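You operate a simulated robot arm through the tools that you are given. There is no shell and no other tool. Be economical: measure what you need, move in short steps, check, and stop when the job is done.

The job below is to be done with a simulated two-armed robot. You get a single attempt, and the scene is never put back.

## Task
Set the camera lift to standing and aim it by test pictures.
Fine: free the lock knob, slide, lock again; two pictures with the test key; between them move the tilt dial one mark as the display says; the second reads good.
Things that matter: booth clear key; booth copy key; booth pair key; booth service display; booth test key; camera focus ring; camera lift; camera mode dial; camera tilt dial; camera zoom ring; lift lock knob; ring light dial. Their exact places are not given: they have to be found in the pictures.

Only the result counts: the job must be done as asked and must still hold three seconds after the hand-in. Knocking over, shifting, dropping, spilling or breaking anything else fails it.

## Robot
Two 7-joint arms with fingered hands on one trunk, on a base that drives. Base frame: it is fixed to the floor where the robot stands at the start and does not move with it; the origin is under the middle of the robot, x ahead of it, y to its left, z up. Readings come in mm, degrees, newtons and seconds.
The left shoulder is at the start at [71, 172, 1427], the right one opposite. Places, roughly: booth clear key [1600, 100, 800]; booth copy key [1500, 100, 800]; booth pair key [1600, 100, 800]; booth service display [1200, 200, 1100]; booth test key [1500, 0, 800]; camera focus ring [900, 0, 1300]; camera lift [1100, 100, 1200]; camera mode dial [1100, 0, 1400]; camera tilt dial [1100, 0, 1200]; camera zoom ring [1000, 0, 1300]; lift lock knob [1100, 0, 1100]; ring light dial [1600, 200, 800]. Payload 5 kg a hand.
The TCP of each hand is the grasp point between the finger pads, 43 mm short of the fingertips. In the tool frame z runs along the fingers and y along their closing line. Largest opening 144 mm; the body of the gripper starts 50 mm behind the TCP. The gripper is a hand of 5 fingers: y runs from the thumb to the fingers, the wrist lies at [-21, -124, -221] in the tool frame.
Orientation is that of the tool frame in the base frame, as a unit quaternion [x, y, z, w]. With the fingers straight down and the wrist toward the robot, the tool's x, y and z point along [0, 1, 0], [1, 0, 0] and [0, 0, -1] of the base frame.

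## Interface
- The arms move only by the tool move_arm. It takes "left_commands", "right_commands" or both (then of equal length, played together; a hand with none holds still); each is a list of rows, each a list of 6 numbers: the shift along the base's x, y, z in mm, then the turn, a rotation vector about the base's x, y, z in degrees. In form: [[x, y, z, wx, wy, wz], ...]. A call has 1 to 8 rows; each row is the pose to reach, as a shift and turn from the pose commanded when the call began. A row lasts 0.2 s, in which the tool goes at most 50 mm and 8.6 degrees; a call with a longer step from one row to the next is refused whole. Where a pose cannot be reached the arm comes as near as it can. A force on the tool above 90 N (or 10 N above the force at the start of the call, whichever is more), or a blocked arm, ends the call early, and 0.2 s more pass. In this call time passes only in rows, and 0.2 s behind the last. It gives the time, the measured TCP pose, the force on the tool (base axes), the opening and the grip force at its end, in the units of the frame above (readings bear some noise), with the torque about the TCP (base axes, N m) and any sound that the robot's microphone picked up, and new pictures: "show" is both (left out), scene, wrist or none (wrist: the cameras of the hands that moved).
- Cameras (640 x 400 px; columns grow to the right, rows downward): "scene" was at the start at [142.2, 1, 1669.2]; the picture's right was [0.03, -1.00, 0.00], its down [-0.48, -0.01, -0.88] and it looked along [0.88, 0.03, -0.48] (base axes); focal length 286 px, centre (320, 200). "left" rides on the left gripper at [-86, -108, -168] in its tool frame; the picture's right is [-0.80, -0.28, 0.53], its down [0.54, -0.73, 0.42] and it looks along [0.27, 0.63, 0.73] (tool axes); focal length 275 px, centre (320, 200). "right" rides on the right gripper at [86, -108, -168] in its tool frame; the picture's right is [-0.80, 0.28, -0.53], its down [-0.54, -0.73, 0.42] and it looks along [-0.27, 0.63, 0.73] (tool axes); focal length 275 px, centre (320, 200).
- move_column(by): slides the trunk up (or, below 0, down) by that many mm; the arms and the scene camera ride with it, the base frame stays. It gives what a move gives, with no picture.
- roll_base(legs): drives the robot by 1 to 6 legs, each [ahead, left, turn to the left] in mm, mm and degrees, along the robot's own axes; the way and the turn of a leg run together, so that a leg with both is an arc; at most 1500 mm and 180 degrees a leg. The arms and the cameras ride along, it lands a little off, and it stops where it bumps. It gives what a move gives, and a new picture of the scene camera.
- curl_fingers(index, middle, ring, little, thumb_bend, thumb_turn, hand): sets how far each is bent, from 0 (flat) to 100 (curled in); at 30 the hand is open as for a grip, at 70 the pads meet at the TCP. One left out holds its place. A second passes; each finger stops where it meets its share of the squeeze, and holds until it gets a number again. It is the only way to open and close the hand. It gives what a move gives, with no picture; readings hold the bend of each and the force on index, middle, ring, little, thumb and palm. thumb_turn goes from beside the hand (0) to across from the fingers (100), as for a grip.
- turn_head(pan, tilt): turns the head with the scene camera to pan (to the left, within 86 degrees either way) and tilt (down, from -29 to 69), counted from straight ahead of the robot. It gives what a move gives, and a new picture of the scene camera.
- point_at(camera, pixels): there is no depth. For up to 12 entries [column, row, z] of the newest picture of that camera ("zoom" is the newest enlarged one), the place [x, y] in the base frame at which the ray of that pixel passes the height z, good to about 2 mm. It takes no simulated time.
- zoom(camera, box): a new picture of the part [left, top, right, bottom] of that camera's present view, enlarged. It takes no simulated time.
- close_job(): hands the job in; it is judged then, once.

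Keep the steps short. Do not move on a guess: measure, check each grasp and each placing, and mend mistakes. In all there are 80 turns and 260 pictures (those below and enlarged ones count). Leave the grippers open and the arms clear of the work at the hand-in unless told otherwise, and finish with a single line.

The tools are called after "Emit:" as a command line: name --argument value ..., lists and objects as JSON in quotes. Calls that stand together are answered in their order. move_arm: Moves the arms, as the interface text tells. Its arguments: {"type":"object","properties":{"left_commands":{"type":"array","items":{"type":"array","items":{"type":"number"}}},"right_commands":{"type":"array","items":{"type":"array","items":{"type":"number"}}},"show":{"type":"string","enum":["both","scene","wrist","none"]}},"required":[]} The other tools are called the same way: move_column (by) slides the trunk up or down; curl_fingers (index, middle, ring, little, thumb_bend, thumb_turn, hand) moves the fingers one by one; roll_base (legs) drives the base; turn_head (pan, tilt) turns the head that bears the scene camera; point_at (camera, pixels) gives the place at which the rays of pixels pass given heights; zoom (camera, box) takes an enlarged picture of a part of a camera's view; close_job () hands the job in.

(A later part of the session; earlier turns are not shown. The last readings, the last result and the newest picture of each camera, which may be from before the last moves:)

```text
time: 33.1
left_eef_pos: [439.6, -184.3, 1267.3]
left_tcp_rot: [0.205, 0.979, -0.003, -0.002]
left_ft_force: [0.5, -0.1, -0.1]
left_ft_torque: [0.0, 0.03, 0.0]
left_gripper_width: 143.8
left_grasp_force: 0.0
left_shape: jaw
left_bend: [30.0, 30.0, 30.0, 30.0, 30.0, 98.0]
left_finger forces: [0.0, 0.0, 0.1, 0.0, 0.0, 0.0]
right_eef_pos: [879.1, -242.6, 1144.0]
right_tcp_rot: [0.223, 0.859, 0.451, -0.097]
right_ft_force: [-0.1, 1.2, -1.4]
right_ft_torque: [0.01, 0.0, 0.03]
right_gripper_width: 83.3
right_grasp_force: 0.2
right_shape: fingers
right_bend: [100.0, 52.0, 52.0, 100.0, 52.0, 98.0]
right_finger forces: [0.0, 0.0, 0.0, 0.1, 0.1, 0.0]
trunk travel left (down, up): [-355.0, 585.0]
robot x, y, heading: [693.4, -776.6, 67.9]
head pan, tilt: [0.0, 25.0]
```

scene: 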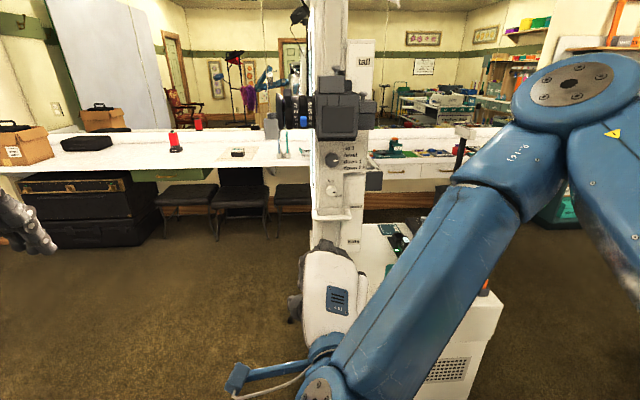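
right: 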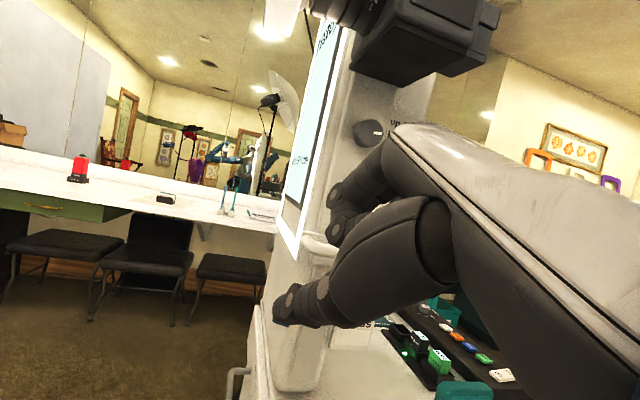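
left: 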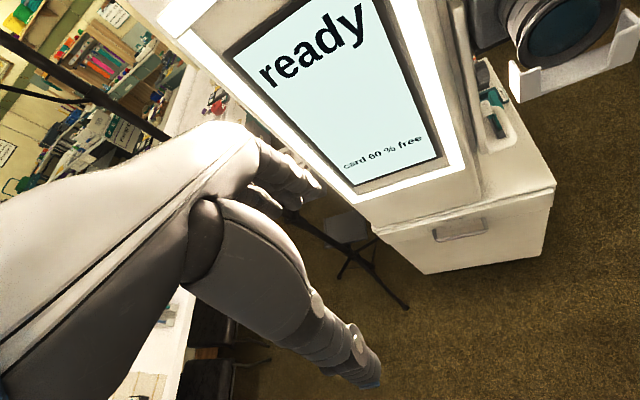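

Touched something behind (table), so I'll nudge forward 15 mm, then turn the hand into a handshake pose pointing at the panel while moving toward the knob.

Emit:
roll_base --legs '[[15, 0, 0]]'

Emit:
move_arm --right_commands '[[16, 18, -5, 4.66, 6.1, -3.64], [32, 36, -10, 9.3, 12.2, -7.3], [48, 54, -15, 14, 18.3, -10.9], [64, 72, -20, 18.6, 24.4, -14.6], [80, 90, -25, 23.3, 30.5, -18.2], [96, 108, -30, 28, 36.6, -21.8], [112, 126, -35, 32.6, 42.7, -25.5], [128, 140, -40, 37.3, 48.8, -29.1]]'

```text
time: 33.9
left_eef_pos: [444.3, -174.0, 1267.7]
left_tcp_rot: [0.206, 0.979, -0.001, -0.003]
left_ft_force: [0.3, -0.8, 0.5]
left_ft_torque: [0.09, -0.05, 0.01]
left_gripper_width: 144.1
left_grasp_force: 0.1
left_shape: jaw
left_bend: [30.0, 30.0, 30.0, 30.0, 30.0, 98.0]
left_finger forces: [0.1, 0.0, 0.0, 0.0, 0.1, 0.1]
right_eef_pos: [883.0, -232.2, 1146.1]
right_tcp_rot: [0.222, 0.858, 0.452, -0.098]
right_ft_force: [-0.8, -1.5, -0.1]
right_ft_torque: [0.02, 0.0, -0.03]
right_gripper_width: 83.2
right_grasp_force: 0.0
right_shape: fingers
right_bend: [100.0, 52.0, 52.0, 100.0, 52.0, 98.0]
right_finger forces: [0.0, 0.0, 0.0, 0.0, 0.0, 0.0]
trunk travel left (down, up): [-355.0, 585.0]
robot x, y, heading: [695.0, -763.9, 67.7]
head pan, tilt: [0.0, 25.0]
```

scene: 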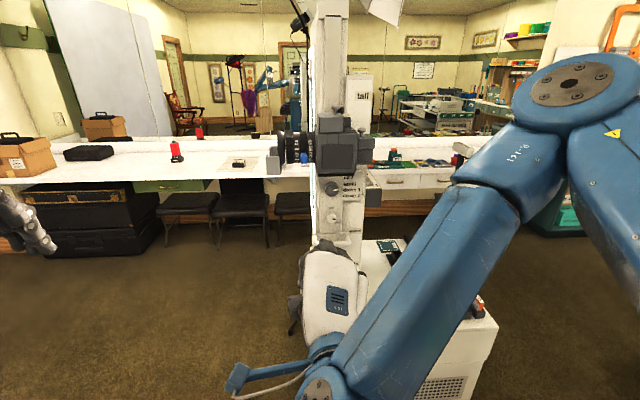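

```text
time: 35.7
left_eef_pos: [446.9, -170.5, 1266.9]
left_tcp_rot: [0.206, 0.979, -0.003, -0.003]
left_ft_force: [0.5, 0.3, 0.5]
left_ft_torque: [0.0, 0.06, -0.01]
left_gripper_width: 143.6
left_grasp_force: 0.1
left_shape: jaw
left_bend: [30.0, 30.0, 30.0, 30.0, 30.0, 98.0]
left_finger forces: [0.1, 0.0, 0.1, 0.0, 0.0, 0.0]
right_eef_pos: [1012.4, -89.0, 1104.3]
right_tcp_rot: [0.542, 0.481, 0.571, -0.386]
right_ft_force: [0.1, -0.3, 0.2]
right_ft_torque: [0.03, 0.01, 0.04]
right_gripper_width: 83.0
right_grasp_force: 0.1
right_shape: fingers
right_bend: [100.0, 52.0, 52.0, 100.0, 52.0, 98.0]
right_finger forces: [0.0, 0.0, 0.0, 0.0, 0.0, 0.1]
trunk travel left (down, up): [-355.0, 585.0]
robot x, y, heading: [697.9, -760.0, 67.7]
head pan, tilt: [0.0, 25.0]
```

scene: 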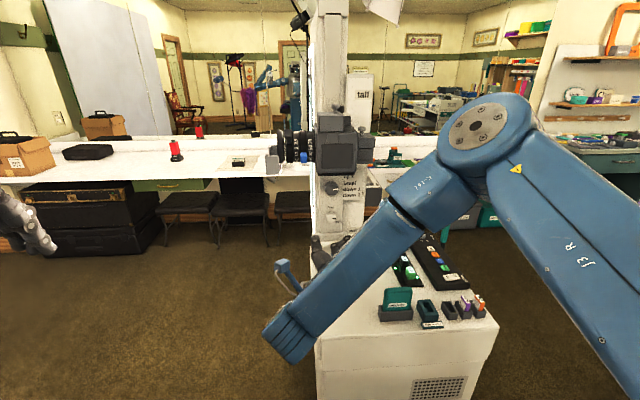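
right: 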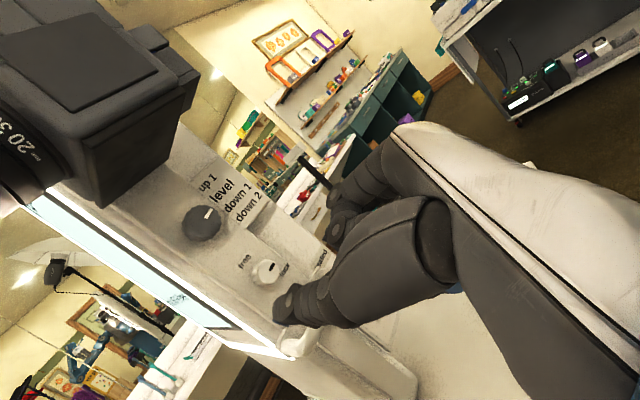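

Hand pose works and the wrist camera sees knob (265,271) and dial (202,222). I'll finish the rotation and cross-check the positions.

Emit:
move_arm --right_commands '[[4, 3, -2, 2.5, 3.2, -2], [8, 6, -4, 4.9, 6.5, -3.9]]' --show "wrist"

Emit:
zoom --camera "right" --box '[120, 140, 440, 340]'

Emit:
zoom --camera "scene" --box '[260, 160, 400, 300]'

```text
time: 36.3
left_eef_pos: [446.3, -172.2, 1267.2]
left_tcp_rot: [0.206, 0.979, -0.003, -0.004]
left_ft_force: [-0.4, 0.5, -0.4]
left_ft_torque: [-0.02, 0.03, -0.04]
left_gripper_width: 143.9
left_grasp_force: 0.0
left_shape: jaw
left_bend: [30.0, 30.0, 30.0, 30.0, 30.0, 98.0]
left_finger forces: [0.1, 0.0, 0.0, 0.0, 0.1, 0.1]
right_eef_pos: [1020.4, -81.9, 1101.9]
right_tcp_rot: [0.572, 0.414, 0.572, -0.416]
right_ft_force: [0.6, -0.6, -0.6]
right_ft_torque: [0.0, -0.01, -0.03]
right_gripper_width: 83.2
right_grasp_force: 0.0
right_shape: fingers
right_bend: [100.0, 52.0, 52.0, 100.0, 52.0, 98.0]
right_finger forces: [0.0, 0.1, 0.0, 0.1, 0.0, 0.0]
trunk travel left (down, up): [-355.0, 585.0]
robot x, y, heading: [692.0, -762.3, 67.9]
head pan, tilt: [0.0, 25.0]
```

right: 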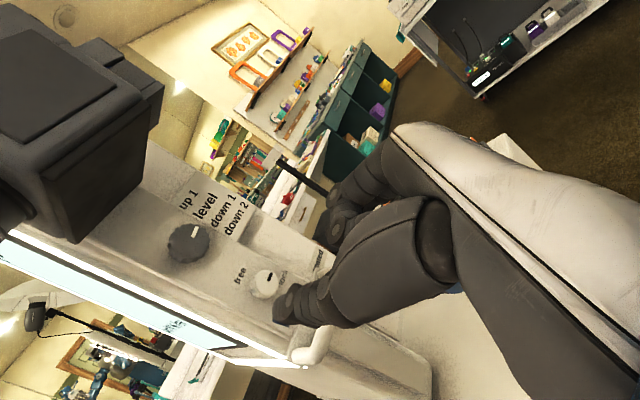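

```text
2.00 times, centred on (280, 240) of right
```

zoom: 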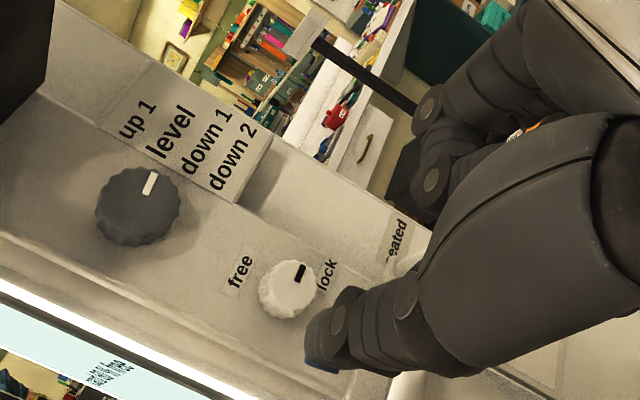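

```text
2.86 times, centred on (330, 230) of scene
```

zoom: 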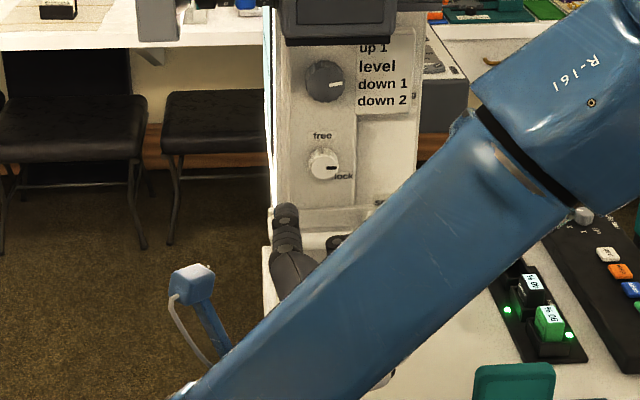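

Wrist-camera geometry predicts that a point on the tool axis 140 mm ahead lands at (264,284), and the knob is at (265,285), so I'm aligned. Advancing 70 mm along the axis and re-checking.

Emit:
move_arm --right_commands '[[7, 22, 0, 0, 0, 0], [14, 44, 0, 0, 0, 0], [22, 66.5, 0, 0, 0, 0]]' --show "wrist"

Emit:
zoom --camera "right" --box '[200, 180, 440, 330]'

Emit:
zoom --camera "scene" --box '[290, 160, 390, 260]'

```text
time: 37.1
left_eef_pos: [445.7, -171.3, 1267.9]
left_tcp_rot: [0.205, 0.979, -0.002, -0.004]
left_ft_force: [-1.2, 0.2, 0.4]
left_ft_torque: [0.01, 0.01, 0.01]
left_gripper_width: 144.3
left_grasp_force: 0.1
left_shape: jaw
left_bend: [30.0, 30.0, 30.0, 30.0, 30.0, 98.0]
left_finger forces: [0.1, 0.0, 0.0, 0.0, 0.0, 0.0]
right_eef_pos: [1042.7, -16.1, 1101.6]
right_tcp_rot: [0.572, 0.416, 0.573, -0.415]
right_ft_force: [-0.2, 0.0, -1.1]
right_ft_torque: [-0.02, 0.01, 0.02]
right_gripper_width: 83.3
right_grasp_force: 0.1
right_shape: fingers
right_bend: [100.0, 52.0, 52.0, 100.0, 52.0, 98.0]
right_finger forces: [0.0, 0.1, 0.1, 0.1, 0.0, 0.0]
trunk travel left (down, up): [-355.0, 585.0]
robot x, y, heading: [694.0, -762.7, 68.0]
head pan, tilt: [0.0, 25.0]
```

right: 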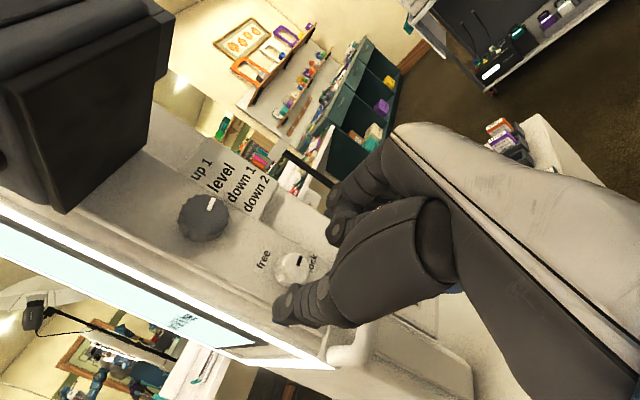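

```text
2.67 times, centred on (320, 255) of right
```

zoom: 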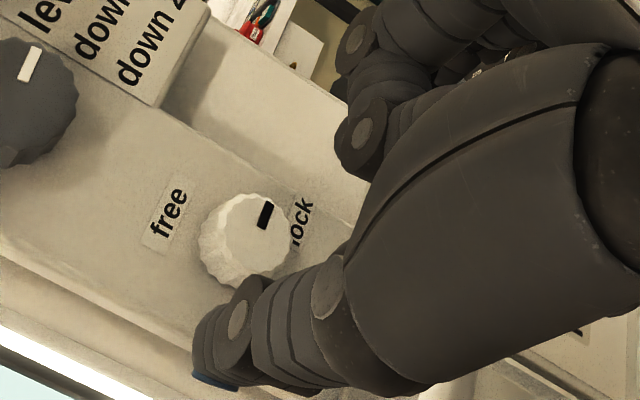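

```text
4.00 times, centred on (340, 210) of scene
```

zoom: 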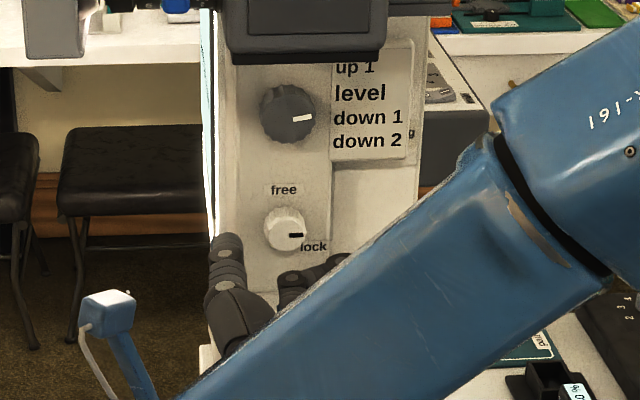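

Knob face now fits exactly on-axis, about 70 mm ahead of the TCP. Advancing 40 mm so the tips straddle the knob.

Emit:
move_arm --right_commands '[[4, 12.5, 0, 0, 0, 0], [8, 25, 0, 0, 0, 0], [12.4, 38, 0, 0, 0, 0]]' --show "wrist"

Emit:
zoom --camera "right" --box '[200, 180, 440, 330]'

Emit:
zoom --camera "scene" --box '[290, 160, 390, 260]'

```text
time: 37.9
left_eef_pos: [444.4, -172.6, 1267.9]
left_tcp_rot: [0.206, 0.979, -0.003, -0.004]
left_ft_force: [0.0, 0.4, 0.5]
left_ft_torque: [0.01, -0.02, -0.01]
left_gripper_width: 144.0
left_grasp_force: 0.1
left_shape: jaw
left_bend: [30.0, 30.0, 30.0, 30.0, 30.0, 98.0]
left_finger forces: [0.0, 0.1, 0.1, 0.0, 0.0, 0.0]
right_eef_pos: [1053.2, 19.9, 1099.3]
right_tcp_rot: [0.572, 0.415, 0.573, -0.416]
right_ft_force: [-1.0, -3.9, -0.4]
right_ft_torque: [-0.05, 0.06, -0.07]
right_gripper_width: 83.4
right_grasp_force: 1.4
right_shape: fingers
right_bend: [100.0, 51.0, 52.0, 100.0, 52.0, 98.0]
right_finger forces: [0.0, 2.2, 0.0, 0.0, 1.1, 0.1]
trunk travel left (down, up): [-355.0, 585.0]
robot x, y, heading: [694.1, -767.7, 67.8]
head pan, tilt: [0.0, 25.0]
```

right: 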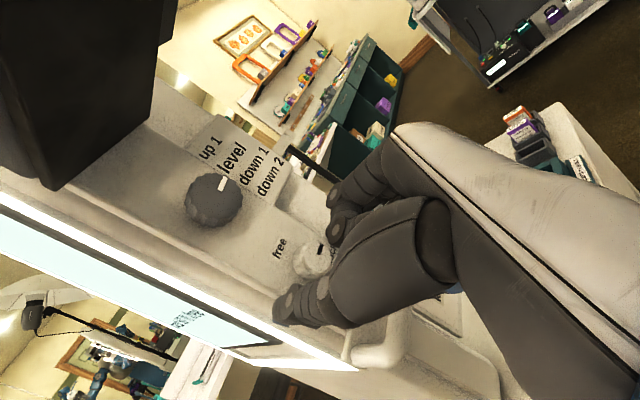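

```text
2.67 times, centred on (320, 255) of right
```

zoom: 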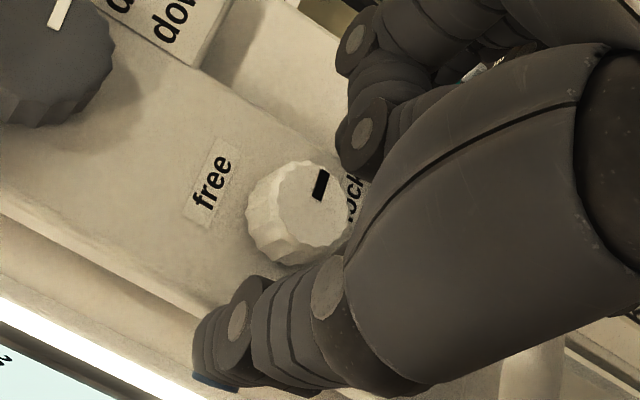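

```text
4.00 times, centred on (340, 210) of scene
```

zoom: 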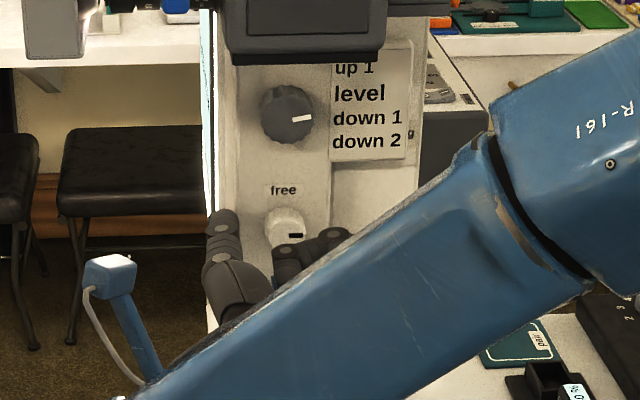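

Fingertips lightly touch the panel (≈4 N) and straddle the knob. I'll back off 3 mm and close middle, ring and thumb on it.

Emit:
move_arm --right_commands '[[-1, -3, 0, 0, 0, 0]]' --show "none"

Emit:
curl_fingers --hand "right" --middle 72 --ring 72 --thumb_bend 72

Emit:
zoom --camera "right" --box '[200, 180, 440, 330]'

Emit:
zoom --camera "scene" --box '[290, 160, 390, 260]'

```text
time: 38.3
left_eef_pos: [444.5, -172.3, 1268.2]
left_tcp_rot: [0.206, 0.979, -0.003, -0.003]
left_ft_force: [0.0, -0.3, -0.5]
left_ft_torque: [0.03, -0.05, -0.02]
left_gripper_width: 144.1
left_grasp_force: 0.1
left_shape: jaw
left_bend: [30.0, 30.0, 30.0, 30.0, 30.0, 98.0]
left_finger forces: [0.0, 0.0, 0.1, 0.1, 0.0, 0.0]
right_eef_pos: [1053.0, 17.7, 1100.1]
right_tcp_rot: [0.571, 0.416, 0.572, -0.416]
right_ft_force: [-0.5, 0.2, 0.0]
right_ft_torque: [0.0, 0.0, -0.05]
right_gripper_width: 83.3
right_grasp_force: 0.7
right_shape: fingers
right_bend: [100.0, 52.0, 52.0, 100.0, 52.0, 98.0]
right_finger forces: [0.1, 0.5, 0.0, 0.0, 0.0, 0.1]
trunk travel left (down, up): [-355.0, 585.0]
robot x, y, heading: [697.8, -765.9, 68.4]
head pan, tilt: [0.0, 25.0]
```

```text
time: 39.3
left_eef_pos: [443.9, -172.5, 1267.4]
left_tcp_rot: [0.206, 0.979, -0.002, -0.002]
left_ft_force: [-0.7, 0.1, 0.9]
left_ft_torque: [0.01, 0.01, 0.0]
left_gripper_width: 144.0
left_grasp_force: 0.0
left_shape: jaw
left_bend: [30.0, 30.0, 30.0, 30.0, 30.0, 98.0]
left_finger forces: [0.0, 0.0, 0.1, 0.0, 0.0, 0.1]
right_eef_pos: [1051.2, 16.0, 1102.4]
right_tcp_rot: [0.571, 0.415, 0.573, -0.416]
right_ft_force: [-5.1, -7.7, -2.0]
right_ft_torque: [-0.22, -0.15, 0.0]
right_gripper_width: 77.7
right_grasp_force: 13.1
right_shape: fingers
right_bend: [100.0, 54.0, 72.0, 100.0, 63.0, 97.0]
right_finger forces: [0.0, 12.0, 0.0, 0.1, 15.5, 0.0]
trunk travel left (down, up): [-355.0, 585.0]
robot x, y, heading: [698.1, -763.5, 67.8]
head pan, tilt: [0.0, 25.0]
```

```text
2.67 times, centred on (320, 255) of right
```

zoom: 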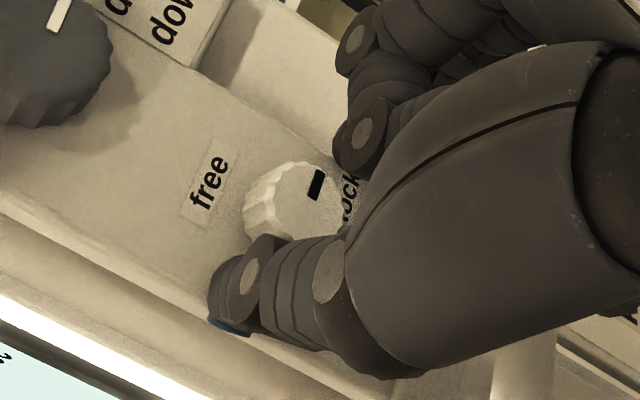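

```text
4.00 times, centred on (340, 210) of scene
```

zoom: 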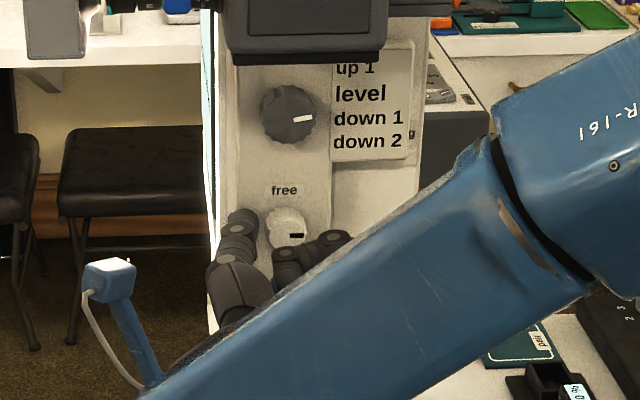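

Only the middle finger and thumb met something while the ring finger slipped past in front: the tips draw back as they close, so I'm too shallow. I'll back off 25 mm, pre-close to a narrower opening, and look.

Emit:
move_arm --right_commands '[[-4, -12, 0, 0, 0, 0], [-8, -24, 0, 0, 0, 0]]' --show "none"

Emit:
curl_fingers --hand "right" --middle 61 --ring 61 --thumb_bend 61

Emit:
move_arm --right_commands '[[0, 0, 0, 0, 0, 0]]'

Emit:
zoom --camera "right" --box '[200, 180, 440, 330]'

Emit:
zoom --camera "scene" --box '[290, 160, 390, 260]'

```text
time: 39.9
left_eef_pos: [444.8, -173.1, 1268.6]
left_tcp_rot: [0.206, 0.979, -0.003, -0.004]
left_ft_force: [-0.2, -0.3, -0.3]
left_ft_torque: [0.04, 0.0, -0.03]
left_gripper_width: 143.9
left_grasp_force: 0.1
left_shape: jaw
left_bend: [30.0, 30.0, 30.0, 30.0, 30.0, 98.0]
left_finger forces: [0.1, 0.0, 0.1, 0.1, 0.1, 0.0]
right_eef_pos: [1047.0, -9.2, 1102.4]
right_tcp_rot: [0.572, 0.415, 0.573, -0.415]
right_ft_force: [0.1, 0.0, -0.5]
right_ft_torque: [-0.01, 0.0, 0.05]
right_gripper_width: 70.4
right_grasp_force: 0.2
right_shape: fingers
right_bend: [100.0, 61.0, 72.0, 100.0, 72.0, 97.0]
right_finger forces: [0.0, 0.1, 0.0, 0.1, 0.1, 0.0]
trunk travel left (down, up): [-355.0, 585.0]
robot x, y, heading: [698.8, -764.8, 67.8]
head pan, tilt: [0.0, 25.0]
```

```text
time: 40.9
left_eef_pos: [444.0, -171.4, 1267.3]
left_tcp_rot: [0.205, 0.979, -0.003, -0.003]
left_ft_force: [1.1, 0.1, 0.0]
left_ft_torque: [0.06, -0.01, 0.02]
left_gripper_width: 144.0
left_grasp_force: 0.0
left_shape: jaw
left_bend: [30.0, 30.0, 30.0, 30.0, 30.0, 98.0]
left_finger forces: [0.1, 0.0, 0.1, 0.0, 0.1, 0.0]
right_eef_pos: [1046.0, -7.1, 1102.9]
right_tcp_rot: [0.571, 0.415, 0.573, -0.417]
right_ft_force: [0.0, 0.0, -0.2]
right_ft_torque: [-0.02, 0.01, -0.03]
right_gripper_width: 77.3
right_grasp_force: 0.1
right_shape: fingers
right_bend: [100.0, 61.0, 61.0, 100.0, 61.0, 97.0]
right_finger forces: [0.1, 0.0, 0.1, 0.0, 0.0, 0.0]
trunk travel left (down, up): [-355.0, 585.0]
robot x, y, heading: [699.2, -757.7, 67.7]
head pan, tilt: [0.0, 25.0]
```

```text
time: 41.3
left_eef_pos: [445.2, -172.0, 1267.7]
left_tcp_rot: [0.206, 0.979, -0.003, -0.004]
left_ft_force: [-0.1, -0.4, 0.8]
left_ft_torque: [0.0, 0.02, -0.01]
left_gripper_width: 144.1
left_grasp_force: 0.1
left_shape: jaw
left_bend: [30.0, 30.0, 30.0, 30.0, 30.0, 98.0]
left_finger forces: [0.0, 0.1, 0.0, 0.0, 0.0, 0.1]
right_eef_pos: [1045.1, -7.9, 1102.7]
right_tcp_rot: [0.573, 0.414, 0.572, -0.416]
right_ft_force: [-0.6, -0.6, 0.0]
right_ft_torque: [0.02, -0.01, 0.0]
right_gripper_width: 77.0
right_grasp_force: 0.1
right_shape: fingers
right_bend: [100.0, 61.0, 61.0, 100.0, 61.0, 97.0]
right_finger forces: [0.0, 0.1, 0.1, 0.1, 0.1, 0.0]
trunk travel left (down, up): [-355.0, 585.0]
robot x, y, heading: [698.5, -762.9, 67.9]
head pan, tilt: [0.0, 25.0]
```

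scene: 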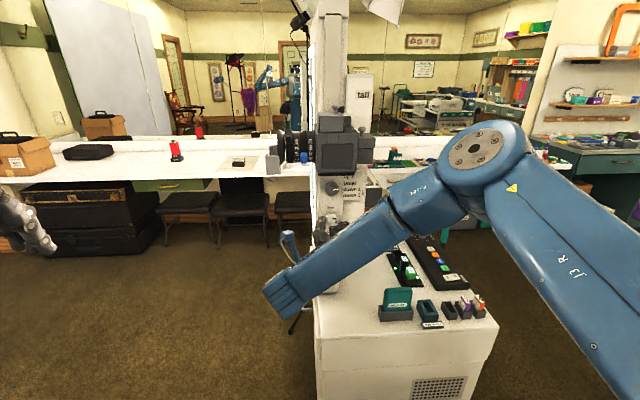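
right: 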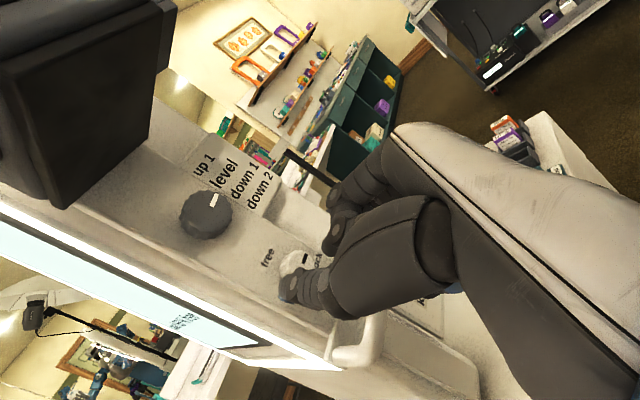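

```text
2.67 times, centred on (320, 255) of right
```

zoom: 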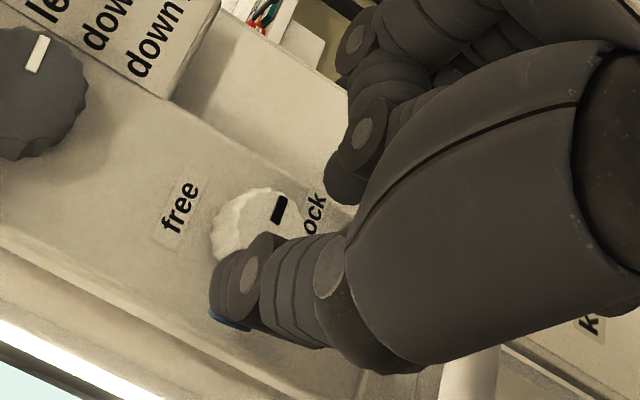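

```text
4.00 times, centred on (340, 210) of scene
```

zoom: 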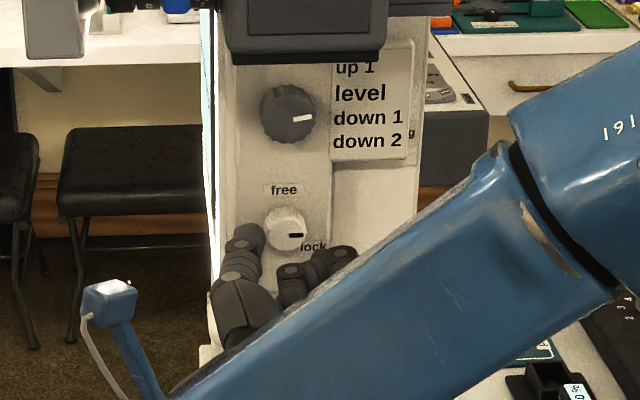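

The opened tips reach far but closed ones fall short of the knob. I'll use all four fingers at a nearly closed 64 and advance gently until contact.

Emit:
curl_fingers --hand "right" --index 63 --little 63 --middle 63 --ring 63 --thumb_bend 63

Emit:
move_arm --right_commands '[[0, 0, 0, 0, 0, 0]]' --show "wrist"

Emit:
zoom --camera "scene" --box '[290, 160, 390, 260]'

```text
time: 42.3
left_eef_pos: [444.7, -171.1, 1267.8]
left_tcp_rot: [0.206, 0.978, -0.003, -0.003]
left_ft_force: [0.5, 0.8, -0.3]
left_ft_torque: [0.02, -0.02, -0.01]
left_gripper_width: 144.1
left_grasp_force: 0.1
left_shape: jaw
left_bend: [30.0, 30.0, 30.0, 30.0, 30.0, 98.0]
left_finger forces: [0.1, 0.0, 0.0, 0.0, 0.1, 0.1]
right_eef_pos: [1044.8, -7.8, 1102.3]
right_tcp_rot: [0.571, 0.415, 0.573, -0.417]
right_ft_force: [-0.6, -1.2, 3.2]
right_ft_torque: [0.04, -0.01, 0.0]
right_gripper_width: 32.2
right_grasp_force: 1.0
right_shape: fingers
right_bend: [63.0, 63.0, 63.0, 64.0, 63.0, 97.0]
right_finger forces: [0.0, 0.0, 0.0, 3.2, 0.1, 0.0]
trunk travel left (down, up): [-355.0, 585.0]
robot x, y, heading: [699.4, -761.4, 67.6]
head pan, tilt: [0.0, 25.0]
```

```text
time: 42.7
left_eef_pos: [444.6, -172.4, 1268.6]
left_tcp_rot: [0.206, 0.979, -0.003, -0.003]
left_ft_force: [-0.1, -0.4, -0.3]
left_ft_torque: [-0.02, 0.0, 0.02]
left_gripper_width: 144.1
left_grasp_force: 0.0
left_shape: jaw
left_bend: [30.0, 30.0, 30.0, 30.0, 30.0, 98.0]
left_finger forces: [0.1, 0.0, 0.0, 0.0, 0.1, 0.0]
right_eef_pos: [1045.2, -7.4, 1102.0]
right_tcp_rot: [0.572, 0.415, 0.573, -0.417]
right_ft_force: [-1.0, 0.2, 2.5]
right_ft_torque: [0.01, -0.02, 0.01]
right_gripper_width: 32.6
right_grasp_force: 1.9
right_shape: fingers
right_bend: [63.0, 63.0, 63.0, 64.0, 63.0, 97.0]
right_finger forces: [0.0, 0.1, 0.0, 3.4, 0.0, 0.1]
trunk travel left (down, up): [-355.0, 585.0]
robot x, y, heading: [695.5, -762.7, 67.7]
head pan, tilt: [0.0, 25.0]
```

right: 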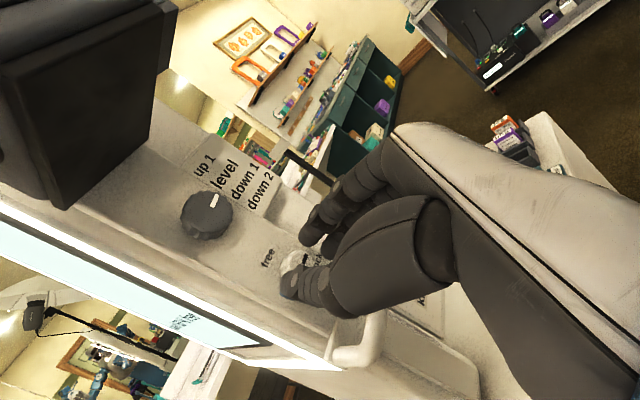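

```text
4.00 times, centred on (340, 210) of scene
```

zoom: 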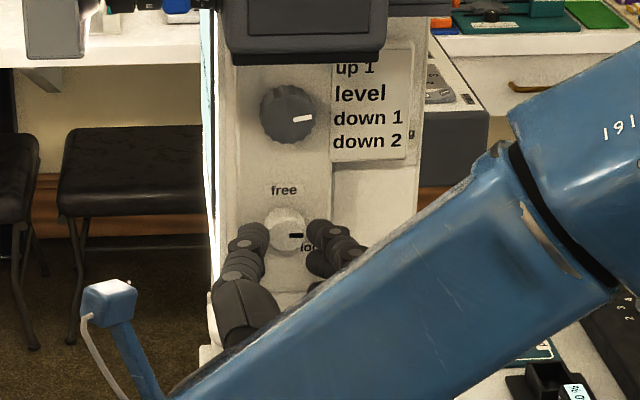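

The reading pairs index and thumb (32 mm opening at 63). Little finger brushes the handle, so I'll tuck ring and little, open index/middle/thumb to ~59, and advance.

Emit:
curl_fingers --hand "right" --index 58 --middle 60 --ring 100 --little 100 --thumb_bend 59

Emit:
move_arm --right_commands '[[3, 9, 0, 0, 0, 0], [6, 18, 0, 0, 0, 0], [8, 24, 0, 0, 0, 0]]' --show "wrist"

Emit:
zoom --camera "right" --box '[200, 180, 440, 330]'

Emit:
zoom --camera "scene" --box '[310, 180, 370, 240]'

```text
time: 43.7
left_eef_pos: [444.5, -171.0, 1267.6]
left_tcp_rot: [0.205, 0.979, -0.003, -0.003]
left_ft_force: [0.0, -0.1, -0.3]
left_ft_torque: [0.01, 0.01, -0.02]
left_gripper_width: 143.8
left_grasp_force: 0.0
left_shape: jaw
left_bend: [30.0, 30.0, 30.0, 30.0, 30.0, 98.0]
left_finger forces: [0.0, 0.1, 0.0, 0.1, 0.0, 0.0]
right_eef_pos: [1045.6, -7.0, 1101.8]
right_tcp_rot: [0.572, 0.415, 0.572, -0.416]
right_ft_force: [-0.2, 0.5, 0.8]
right_ft_torque: [-0.01, 0.0, -0.01]
right_gripper_width: 49.0
right_grasp_force: 0.1
right_shape: fingers
right_bend: [57.0, 60.0, 100.0, 100.0, 59.0, 97.0]
right_finger forces: [0.0, 0.1, 0.0, 0.0, 0.1, 0.0]
trunk travel left (down, up): [-355.0, 585.0]
robot x, y, heading: [697.6, -768.1, 67.9]
head pan, tilt: [0.0, 25.0]
```

```text
time: 44.5
left_eef_pos: [444.2, -174.9, 1268.6]
left_tcp_rot: [0.207, 0.978, -0.002, -0.003]
left_ft_force: [-0.2, 0.5, 0.8]
left_ft_torque: [0.0, 0.02, -0.02]
left_gripper_width: 143.7
left_grasp_force: 0.1
left_shape: jaw
left_bend: [30.0, 30.0, 30.0, 30.0, 30.0, 98.0]
left_finger forces: [0.1, 0.0, 0.0, 0.1, 0.0, 0.1]
right_eef_pos: [1054.0, 13.8, 1101.2]
right_tcp_rot: [0.572, 0.415, 0.572, -0.416]
right_ft_force: [-2.2, -18.9, -2.2]
right_ft_torque: [-0.3, 0.12, -0.6]
right_gripper_width: 50.0
right_grasp_force: 9.1
right_shape: fingers
right_bend: [57.0, 59.0, 100.0, 100.0, 59.0, 97.0]
right_finger forces: [0.7, 16.3, 0.0, 0.1, 0.5, 0.0]
trunk travel left (down, up): [-355.0, 585.0]
robot x, y, heading: [699.4, -761.1, 67.9]
head pan, tilt: [0.0, 25.0]
```

right: 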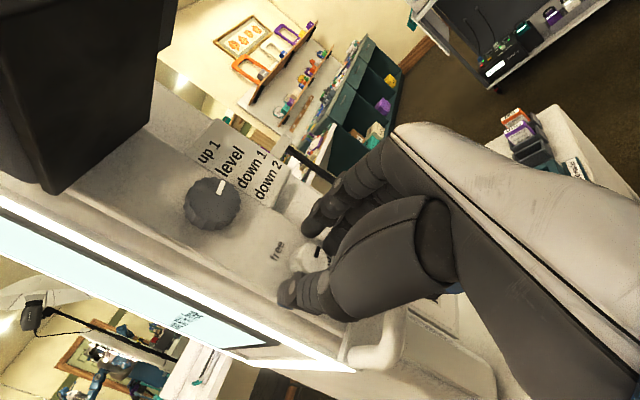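

```text
2.67 times, centred on (320, 255) of right
```

zoom: 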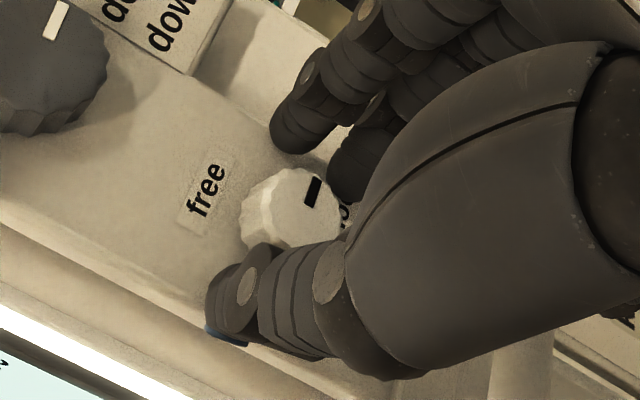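

```text
6.67 times, centred on (340, 210) of scene
```

zoom: 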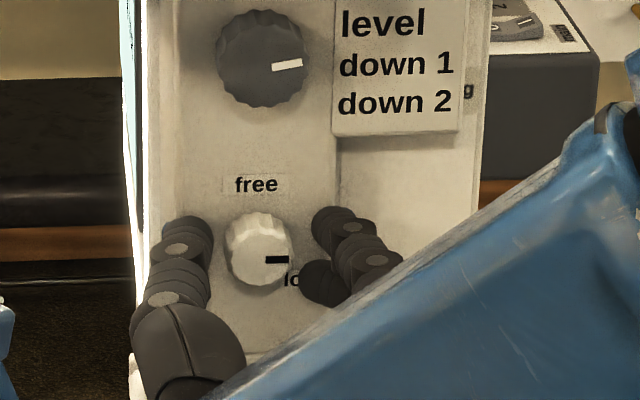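

Very clear view: thumb left, index right and slightly above the knob, the longer middle finger pressing the panel. I'll tuck the middle finger too, lower the hand 10 mm and advance a little for an index–thumb pinch.

Emit:
move_arm --right_commands '[[-2, -6, -4, 0, 0, 0], [-2, -6, -9, 0, 0, 0]]' --show "none"

Emit:
curl_fingers --hand "right" --middle 100

Emit:
move_arm --right_commands '[[3, 8, 0, 0, 0, 0], [5, 15, 0, 0, 0, 0]]' --show "wrist"

Emit:
zoom --camera "scene" --box '[310, 180, 370, 240]'

```text
time: 45.1
left_eef_pos: [445.0, -171.1, 1268.3]
left_tcp_rot: [0.205, 0.979, -0.003, -0.003]
left_ft_force: [0.3, -0.4, -0.8]
left_ft_torque: [0.02, 0.02, -0.01]
left_gripper_width: 144.0
left_grasp_force: 0.0
left_shape: jaw
left_bend: [30.0, 30.0, 30.0, 30.0, 30.0, 98.0]
left_finger forces: [0.1, 0.1, 0.0, 0.0, 0.0, 0.1]
right_eef_pos: [1049.6, 12.5, 1092.0]
right_tcp_rot: [0.572, 0.415, 0.573, -0.416]
right_ft_force: [-0.4, 0.7, -0.4]
right_ft_torque: [-0.05, 0.02, -0.03]
right_gripper_width: 50.1
right_grasp_force: 0.0
right_shape: fingers
right_bend: [57.0, 60.0, 100.0, 100.0, 59.0, 97.0]
right_finger forces: [0.0, 0.0, 0.0, 0.1, 0.1, 0.0]
trunk travel left (down, up): [-355.0, 585.0]
robot x, y, heading: [698.4, -765.5, 68.2]
head pan, tilt: [0.0, 25.0]
```

```text
time: 46.1
left_eef_pos: [445.2, -172.7, 1268.8]
left_tcp_rot: [0.206, 0.979, -0.002, -0.004]
left_ft_force: [0.1, 0.8, -0.7]
left_ft_torque: [-0.02, -0.02, 0.0]
left_gripper_width: 144.0
left_grasp_force: 0.1
left_shape: jaw
left_bend: [30.0, 30.0, 30.0, 30.0, 30.0, 98.0]
left_finger forces: [0.0, 0.1, 0.0, 0.0, 0.0, 0.0]
right_eef_pos: [1050.6, 13.0, 1091.2]
right_tcp_rot: [0.571, 0.415, 0.573, -0.416]
right_ft_force: [0.0, 0.3, 0.0]
right_ft_torque: [0.02, 0.02, 0.0]
right_gripper_width: 49.7
right_grasp_force: 0.2
right_shape: fingers
right_bend: [57.0, 100.0, 100.0, 100.0, 59.0, 97.0]
right_finger forces: [0.1, 0.0, 0.0, 0.0, 0.0, 0.1]
trunk travel left (down, up): [-355.0, 585.0]
robot x, y, heading: [698.6, -761.6, 67.7]
head pan, tilt: [0.0, 25.0]
```

```text
time: 46.7
left_eef_pos: [443.5, -180.9, 1271.7]
left_tcp_rot: [0.206, 0.978, 0.001, -0.003]
left_ft_force: [0.2, 0.5, 0.7]
left_ft_torque: [0.0, -0.02, 0.0]
left_gripper_width: 143.6
left_grasp_force: 0.1
left_shape: jaw
left_bend: [30.0, 30.0, 30.0, 30.0, 30.0, 98.0]
left_finger forces: [0.0, 0.0, 0.0, 0.1, 0.1, 0.0]
right_eef_pos: [1054.3, 17.7, 1093.6]
right_tcp_rot: [0.572, 0.414, 0.573, -0.415]
right_ft_force: [-20.8, -68.3, -7.0]
right_ft_torque: [0.27, 0.08, -1.19]
right_gripper_width: 49.4
right_grasp_force: 35.8
right_shape: fingers
right_bend: [57.0, 100.0, 100.0, 100.0, 59.0, 98.0]
right_finger forces: [53.1, 0.1, 0.0, 0.0, 18.1, 0.0]
trunk travel left (down, up): [-355.0, 585.0]
robot x, y, heading: [698.1, -762.6, 67.8]
head pan, tilt: [0.0, 25.0]
```

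right: 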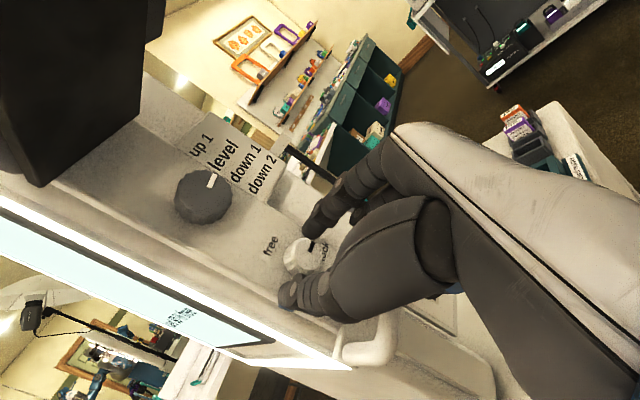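

```text
6.67 times, centred on (340, 210) of scene
```

zoom: 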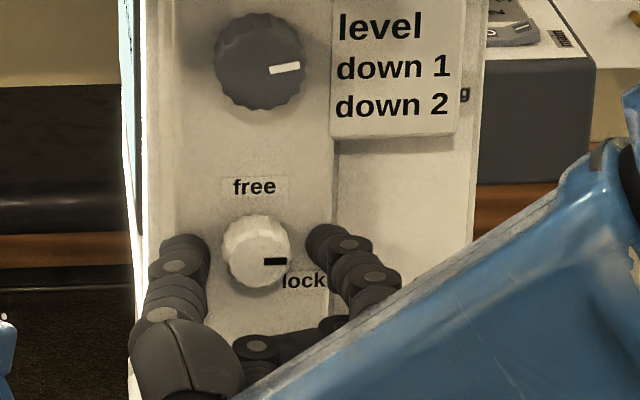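

Tips press the panel (70 N) at knob level on both sides. Back off to light contact, then pinch.

Emit:
move_arm --right_commands '[[-3, -10, 0, 0, 0, 0]]' --show "none"

Emit:
curl_fingers --hand "right" --index 75 --thumb_bend 75

Emit:
zoom --camera "scene" --box '[310, 180, 370, 240]'

Emit:
zoom --camera "right" --box '[200, 180, 440, 330]'

```text
time: 47.1
left_eef_pos: [444.1, -173.4, 1268.9]
left_tcp_rot: [0.205, 0.979, -0.002, -0.004]
left_ft_force: [-0.4, 0.1, -0.4]
left_ft_torque: [0.01, 0.01, 0.0]
left_gripper_width: 143.8
left_grasp_force: 0.2
left_shape: jaw
left_bend: [30.0, 30.0, 30.0, 30.0, 30.0, 98.0]
left_finger forces: [0.0, 0.1, 0.1, 0.0, 0.0, 0.0]
right_eef_pos: [1053.3, 16.4, 1093.3]
right_tcp_rot: [0.571, 0.415, 0.574, -0.416]
right_ft_force: [-6.4, -22.8, -6.3]
right_ft_torque: [-0.05, 0.14, -0.41]
right_gripper_width: 49.6
right_grasp_force: 10.9
right_shape: fingers
right_bend: [57.0, 100.0, 100.0, 100.0, 59.0, 98.0]
right_finger forces: [18.2, 0.1, 0.0, 0.1, 5.1, 0.0]
trunk travel left (down, up): [-355.0, 585.0]
robot x, y, heading: [699.2, -764.7, 68.0]
head pan, tilt: [0.0, 25.0]
```

```text
time: 48.1
left_eef_pos: [443.4, -172.1, 1267.3]
left_tcp_rot: [0.205, 0.979, -0.002, -0.002]
left_ft_force: [0.4, -0.3, 0.5]
left_ft_torque: [-0.03, 0.0, -0.01]
left_gripper_width: 143.9
left_grasp_force: 0.0
left_shape: jaw
left_bend: [30.0, 30.0, 30.0, 30.0, 30.0, 98.0]
left_finger forces: [0.1, 0.1, 0.1, 0.0, 0.1, 0.1]
right_eef_pos: [1052.7, 16.7, 1091.8]
right_tcp_rot: [0.571, 0.415, 0.572, -0.416]
right_ft_force: [-12.6, -10.8, -7.1]
right_ft_torque: [-0.05, 0.24, -0.21]
right_gripper_width: 48.2
right_grasp_force: 23.7
right_shape: fingers
right_bend: [56.0, 100.0, 100.0, 100.0, 63.0, 97.0]
right_finger forces: [25.5, 0.0, 0.1, 0.0, 22.0, 0.1]
trunk travel left (down, up): [-355.0, 585.0]
robot x, y, heading: [700.4, -760.8, 67.8]
head pan, tilt: [0.0, 25.0]
```

```text
6.67 times, centred on (340, 210) of scene
```

zoom: 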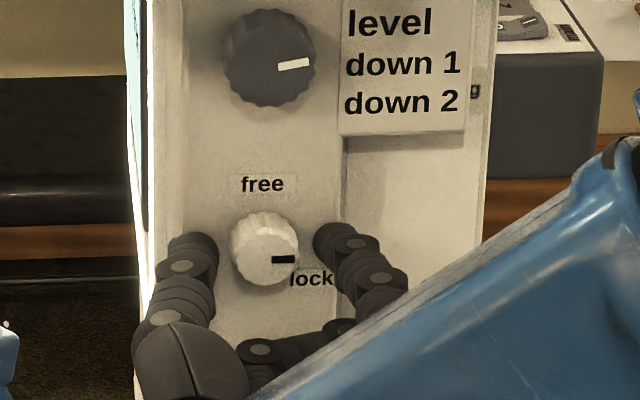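

```text
2.67 times, centred on (320, 255) of right
```

zoom: 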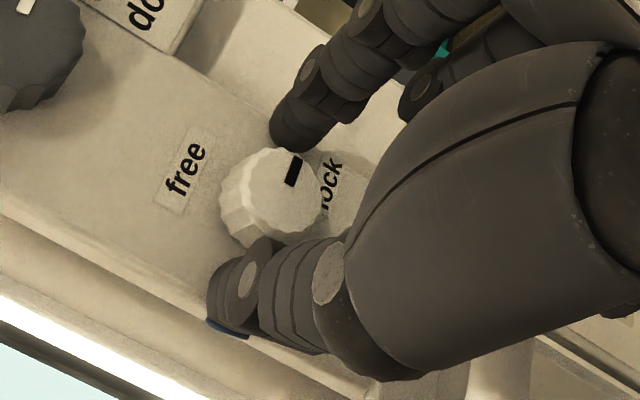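

The index tip has caught on the raised carriage plate's right edge. I'll retract 30 mm, narrow the pinch to ~38 mm, and go in again.

Emit:
curl_fingers --hand "right" --index 56 --thumb_bend 57

Emit:
move_arm --right_commands '[[-5, -15, 0, 0, 0, 0], [-10, -30, 2, 0, 0, 0]]' --show "none"

Emit:
curl_fingers --hand "right" --index 61.5 --thumb_bend 61.5

Emit:
move_arm --right_commands '[[3, 10, 0, 0, 0, 0], [6, 20, 0, 0, 0, 0]]' --show "wrist"

Emit:
zoom --camera "scene" --box '[310, 180, 370, 240]'

Emit:
zoom --camera "right" --box '[200, 180, 440, 330]'

```text
time: 49.1
left_eef_pos: [444.4, -173.1, 1269.8]
left_tcp_rot: [0.206, 0.979, -0.002, -0.003]
left_ft_force: [0.2, 0.3, -0.6]
left_ft_torque: [0.01, -0.01, -0.01]
left_gripper_width: 144.0
left_grasp_force: 0.0
left_shape: jaw
left_bend: [30.0, 30.0, 30.0, 30.0, 30.0, 98.0]
left_finger forces: [0.0, 0.0, 0.0, 0.1, 0.0, 0.0]
right_eef_pos: [1053.2, 15.4, 1093.7]
right_tcp_rot: [0.571, 0.415, 0.574, -0.416]
right_ft_force: [-3.2, -11.0, 0.2]
right_ft_torque: [0.13, -0.06, -0.23]
right_gripper_width: 49.7
right_grasp_force: 5.4
right_shape: fingers
right_bend: [58.0, 100.0, 100.0, 100.0, 58.0, 98.0]
right_finger forces: [8.7, 0.0, 0.0, 0.0, 3.3, 0.1]
trunk travel left (down, up): [-355.0, 585.0]
robot x, y, heading: [699.5, -761.5, 68.0]
head pan, tilt: [0.0, 25.0]
```

```text
time: 49.7
left_eef_pos: [444.5, -173.1, 1268.6]
left_tcp_rot: [0.206, 0.979, -0.001, -0.003]
left_ft_force: [-1.0, 0.0, 0.5]
left_ft_torque: [0.04, -0.02, 0.01]
left_gripper_width: 143.8
left_grasp_force: 0.0
left_shape: jaw
left_bend: [30.0, 30.0, 30.0, 30.0, 30.0, 98.0]
left_finger forces: [0.1, 0.0, 0.1, 0.1, 0.0, 0.0]
right_eef_pos: [1045.3, -13.4, 1095.6]
right_tcp_rot: [0.571, 0.415, 0.572, -0.417]
right_ft_force: [-0.6, -0.4, 0.2]
right_ft_torque: [-0.01, -0.01, 0.02]
right_gripper_width: 56.1
right_grasp_force: 0.1
right_shape: fingers
right_bend: [56.0, 100.0, 100.0, 100.0, 56.0, 98.0]
right_finger forces: [0.0, 0.1, 0.0, 0.1, 0.0, 0.0]
trunk travel left (down, up): [-355.0, 585.0]
robot x, y, heading: [696.7, -761.4, 68.2]
head pan, tilt: [0.0, 25.0]
```

```text
time: 50.7
left_eef_pos: [444.9, -171.1, 1268.5]
left_tcp_rot: [0.205, 0.979, -0.002, -0.003]
left_ft_force: [-0.9, 0.1, 1.2]
left_ft_torque: [0.0, 0.02, -0.02]
left_gripper_width: 143.8
left_grasp_force: 0.0
left_shape: jaw
left_bend: [30.0, 30.0, 30.0, 30.0, 30.0, 98.0]
left_finger forces: [0.0, 0.1, 0.0, 0.0, 0.0, 0.0]
right_eef_pos: [1044.0, -13.6, 1094.2]
right_tcp_rot: [0.571, 0.415, 0.573, -0.416]
right_ft_force: [0.7, -0.3, 0.5]
right_ft_torque: [0.0, 0.01, 0.01]
right_gripper_width: 39.6
right_grasp_force: 0.1
right_shape: fingers
right_bend: [61.0, 100.0, 100.0, 100.0, 61.0, 98.0]
right_finger forces: [0.1, 0.1, 0.0, 0.0, 0.0, 0.0]
trunk travel left (down, up): [-355.0, 585.0]
robot x, y, heading: [700.4, -761.3, 67.8]
head pan, tilt: [0.0, 25.0]
```

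```text
time: 51.3
left_eef_pos: [445.1, -171.0, 1267.9]
left_tcp_rot: [0.205, 0.979, -0.003, -0.003]
left_ft_force: [0.5, 0.2, -0.9]
left_ft_torque: [0.02, 0.02, 0.03]
left_gripper_width: 144.0
left_grasp_force: 0.1
left_shape: jaw
left_bend: [30.0, 30.0, 30.0, 30.0, 30.0, 98.0]
left_finger forces: [0.0, 0.1, 0.0, 0.0, 0.0, 0.1]
right_eef_pos: [1050.3, 6.9, 1093.5]
right_tcp_rot: [0.572, 0.415, 0.573, -0.415]
right_ft_force: [0.3, -0.4, 0.2]
right_ft_torque: [0.02, -0.01, -0.01]
right_gripper_width: 39.6
right_grasp_force: 0.1
right_shape: fingers
right_bend: [61.0, 100.0, 100.0, 100.0, 61.0, 98.0]
right_finger forces: [0.0, 0.0, 0.0, 0.0, 0.1, 0.1]
trunk travel left (down, up): [-355.0, 585.0]
robot x, y, heading: [700.5, -763.9, 67.7]
head pan, tilt: [0.0, 25.0]
```

right: 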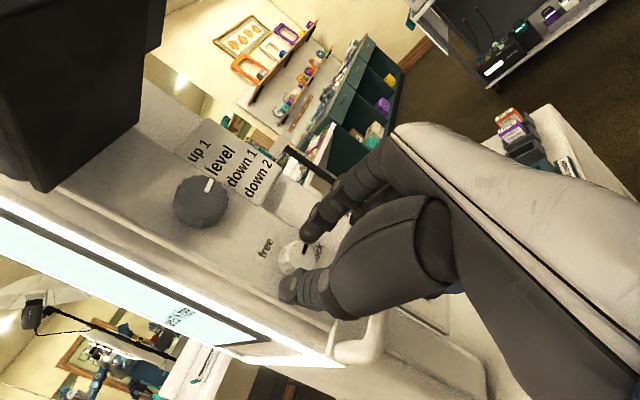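

```text
6.67 times, centred on (340, 210) of scene
```

zoom: 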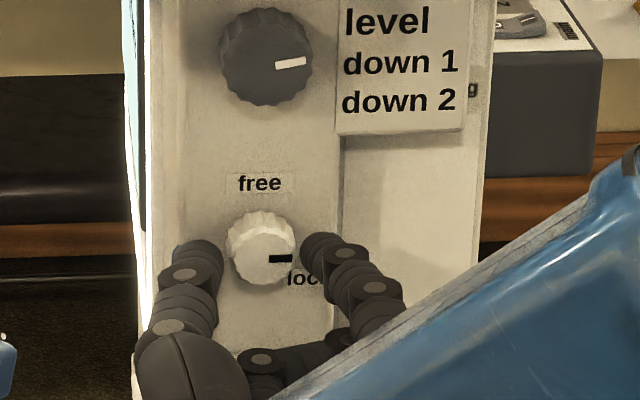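

```text
2.67 times, centred on (320, 255) of right
```

zoom: 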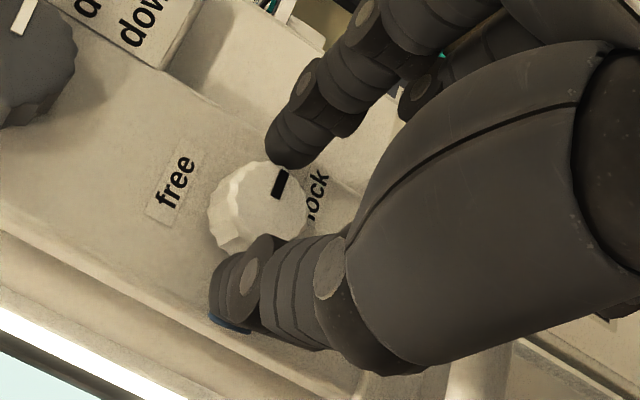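

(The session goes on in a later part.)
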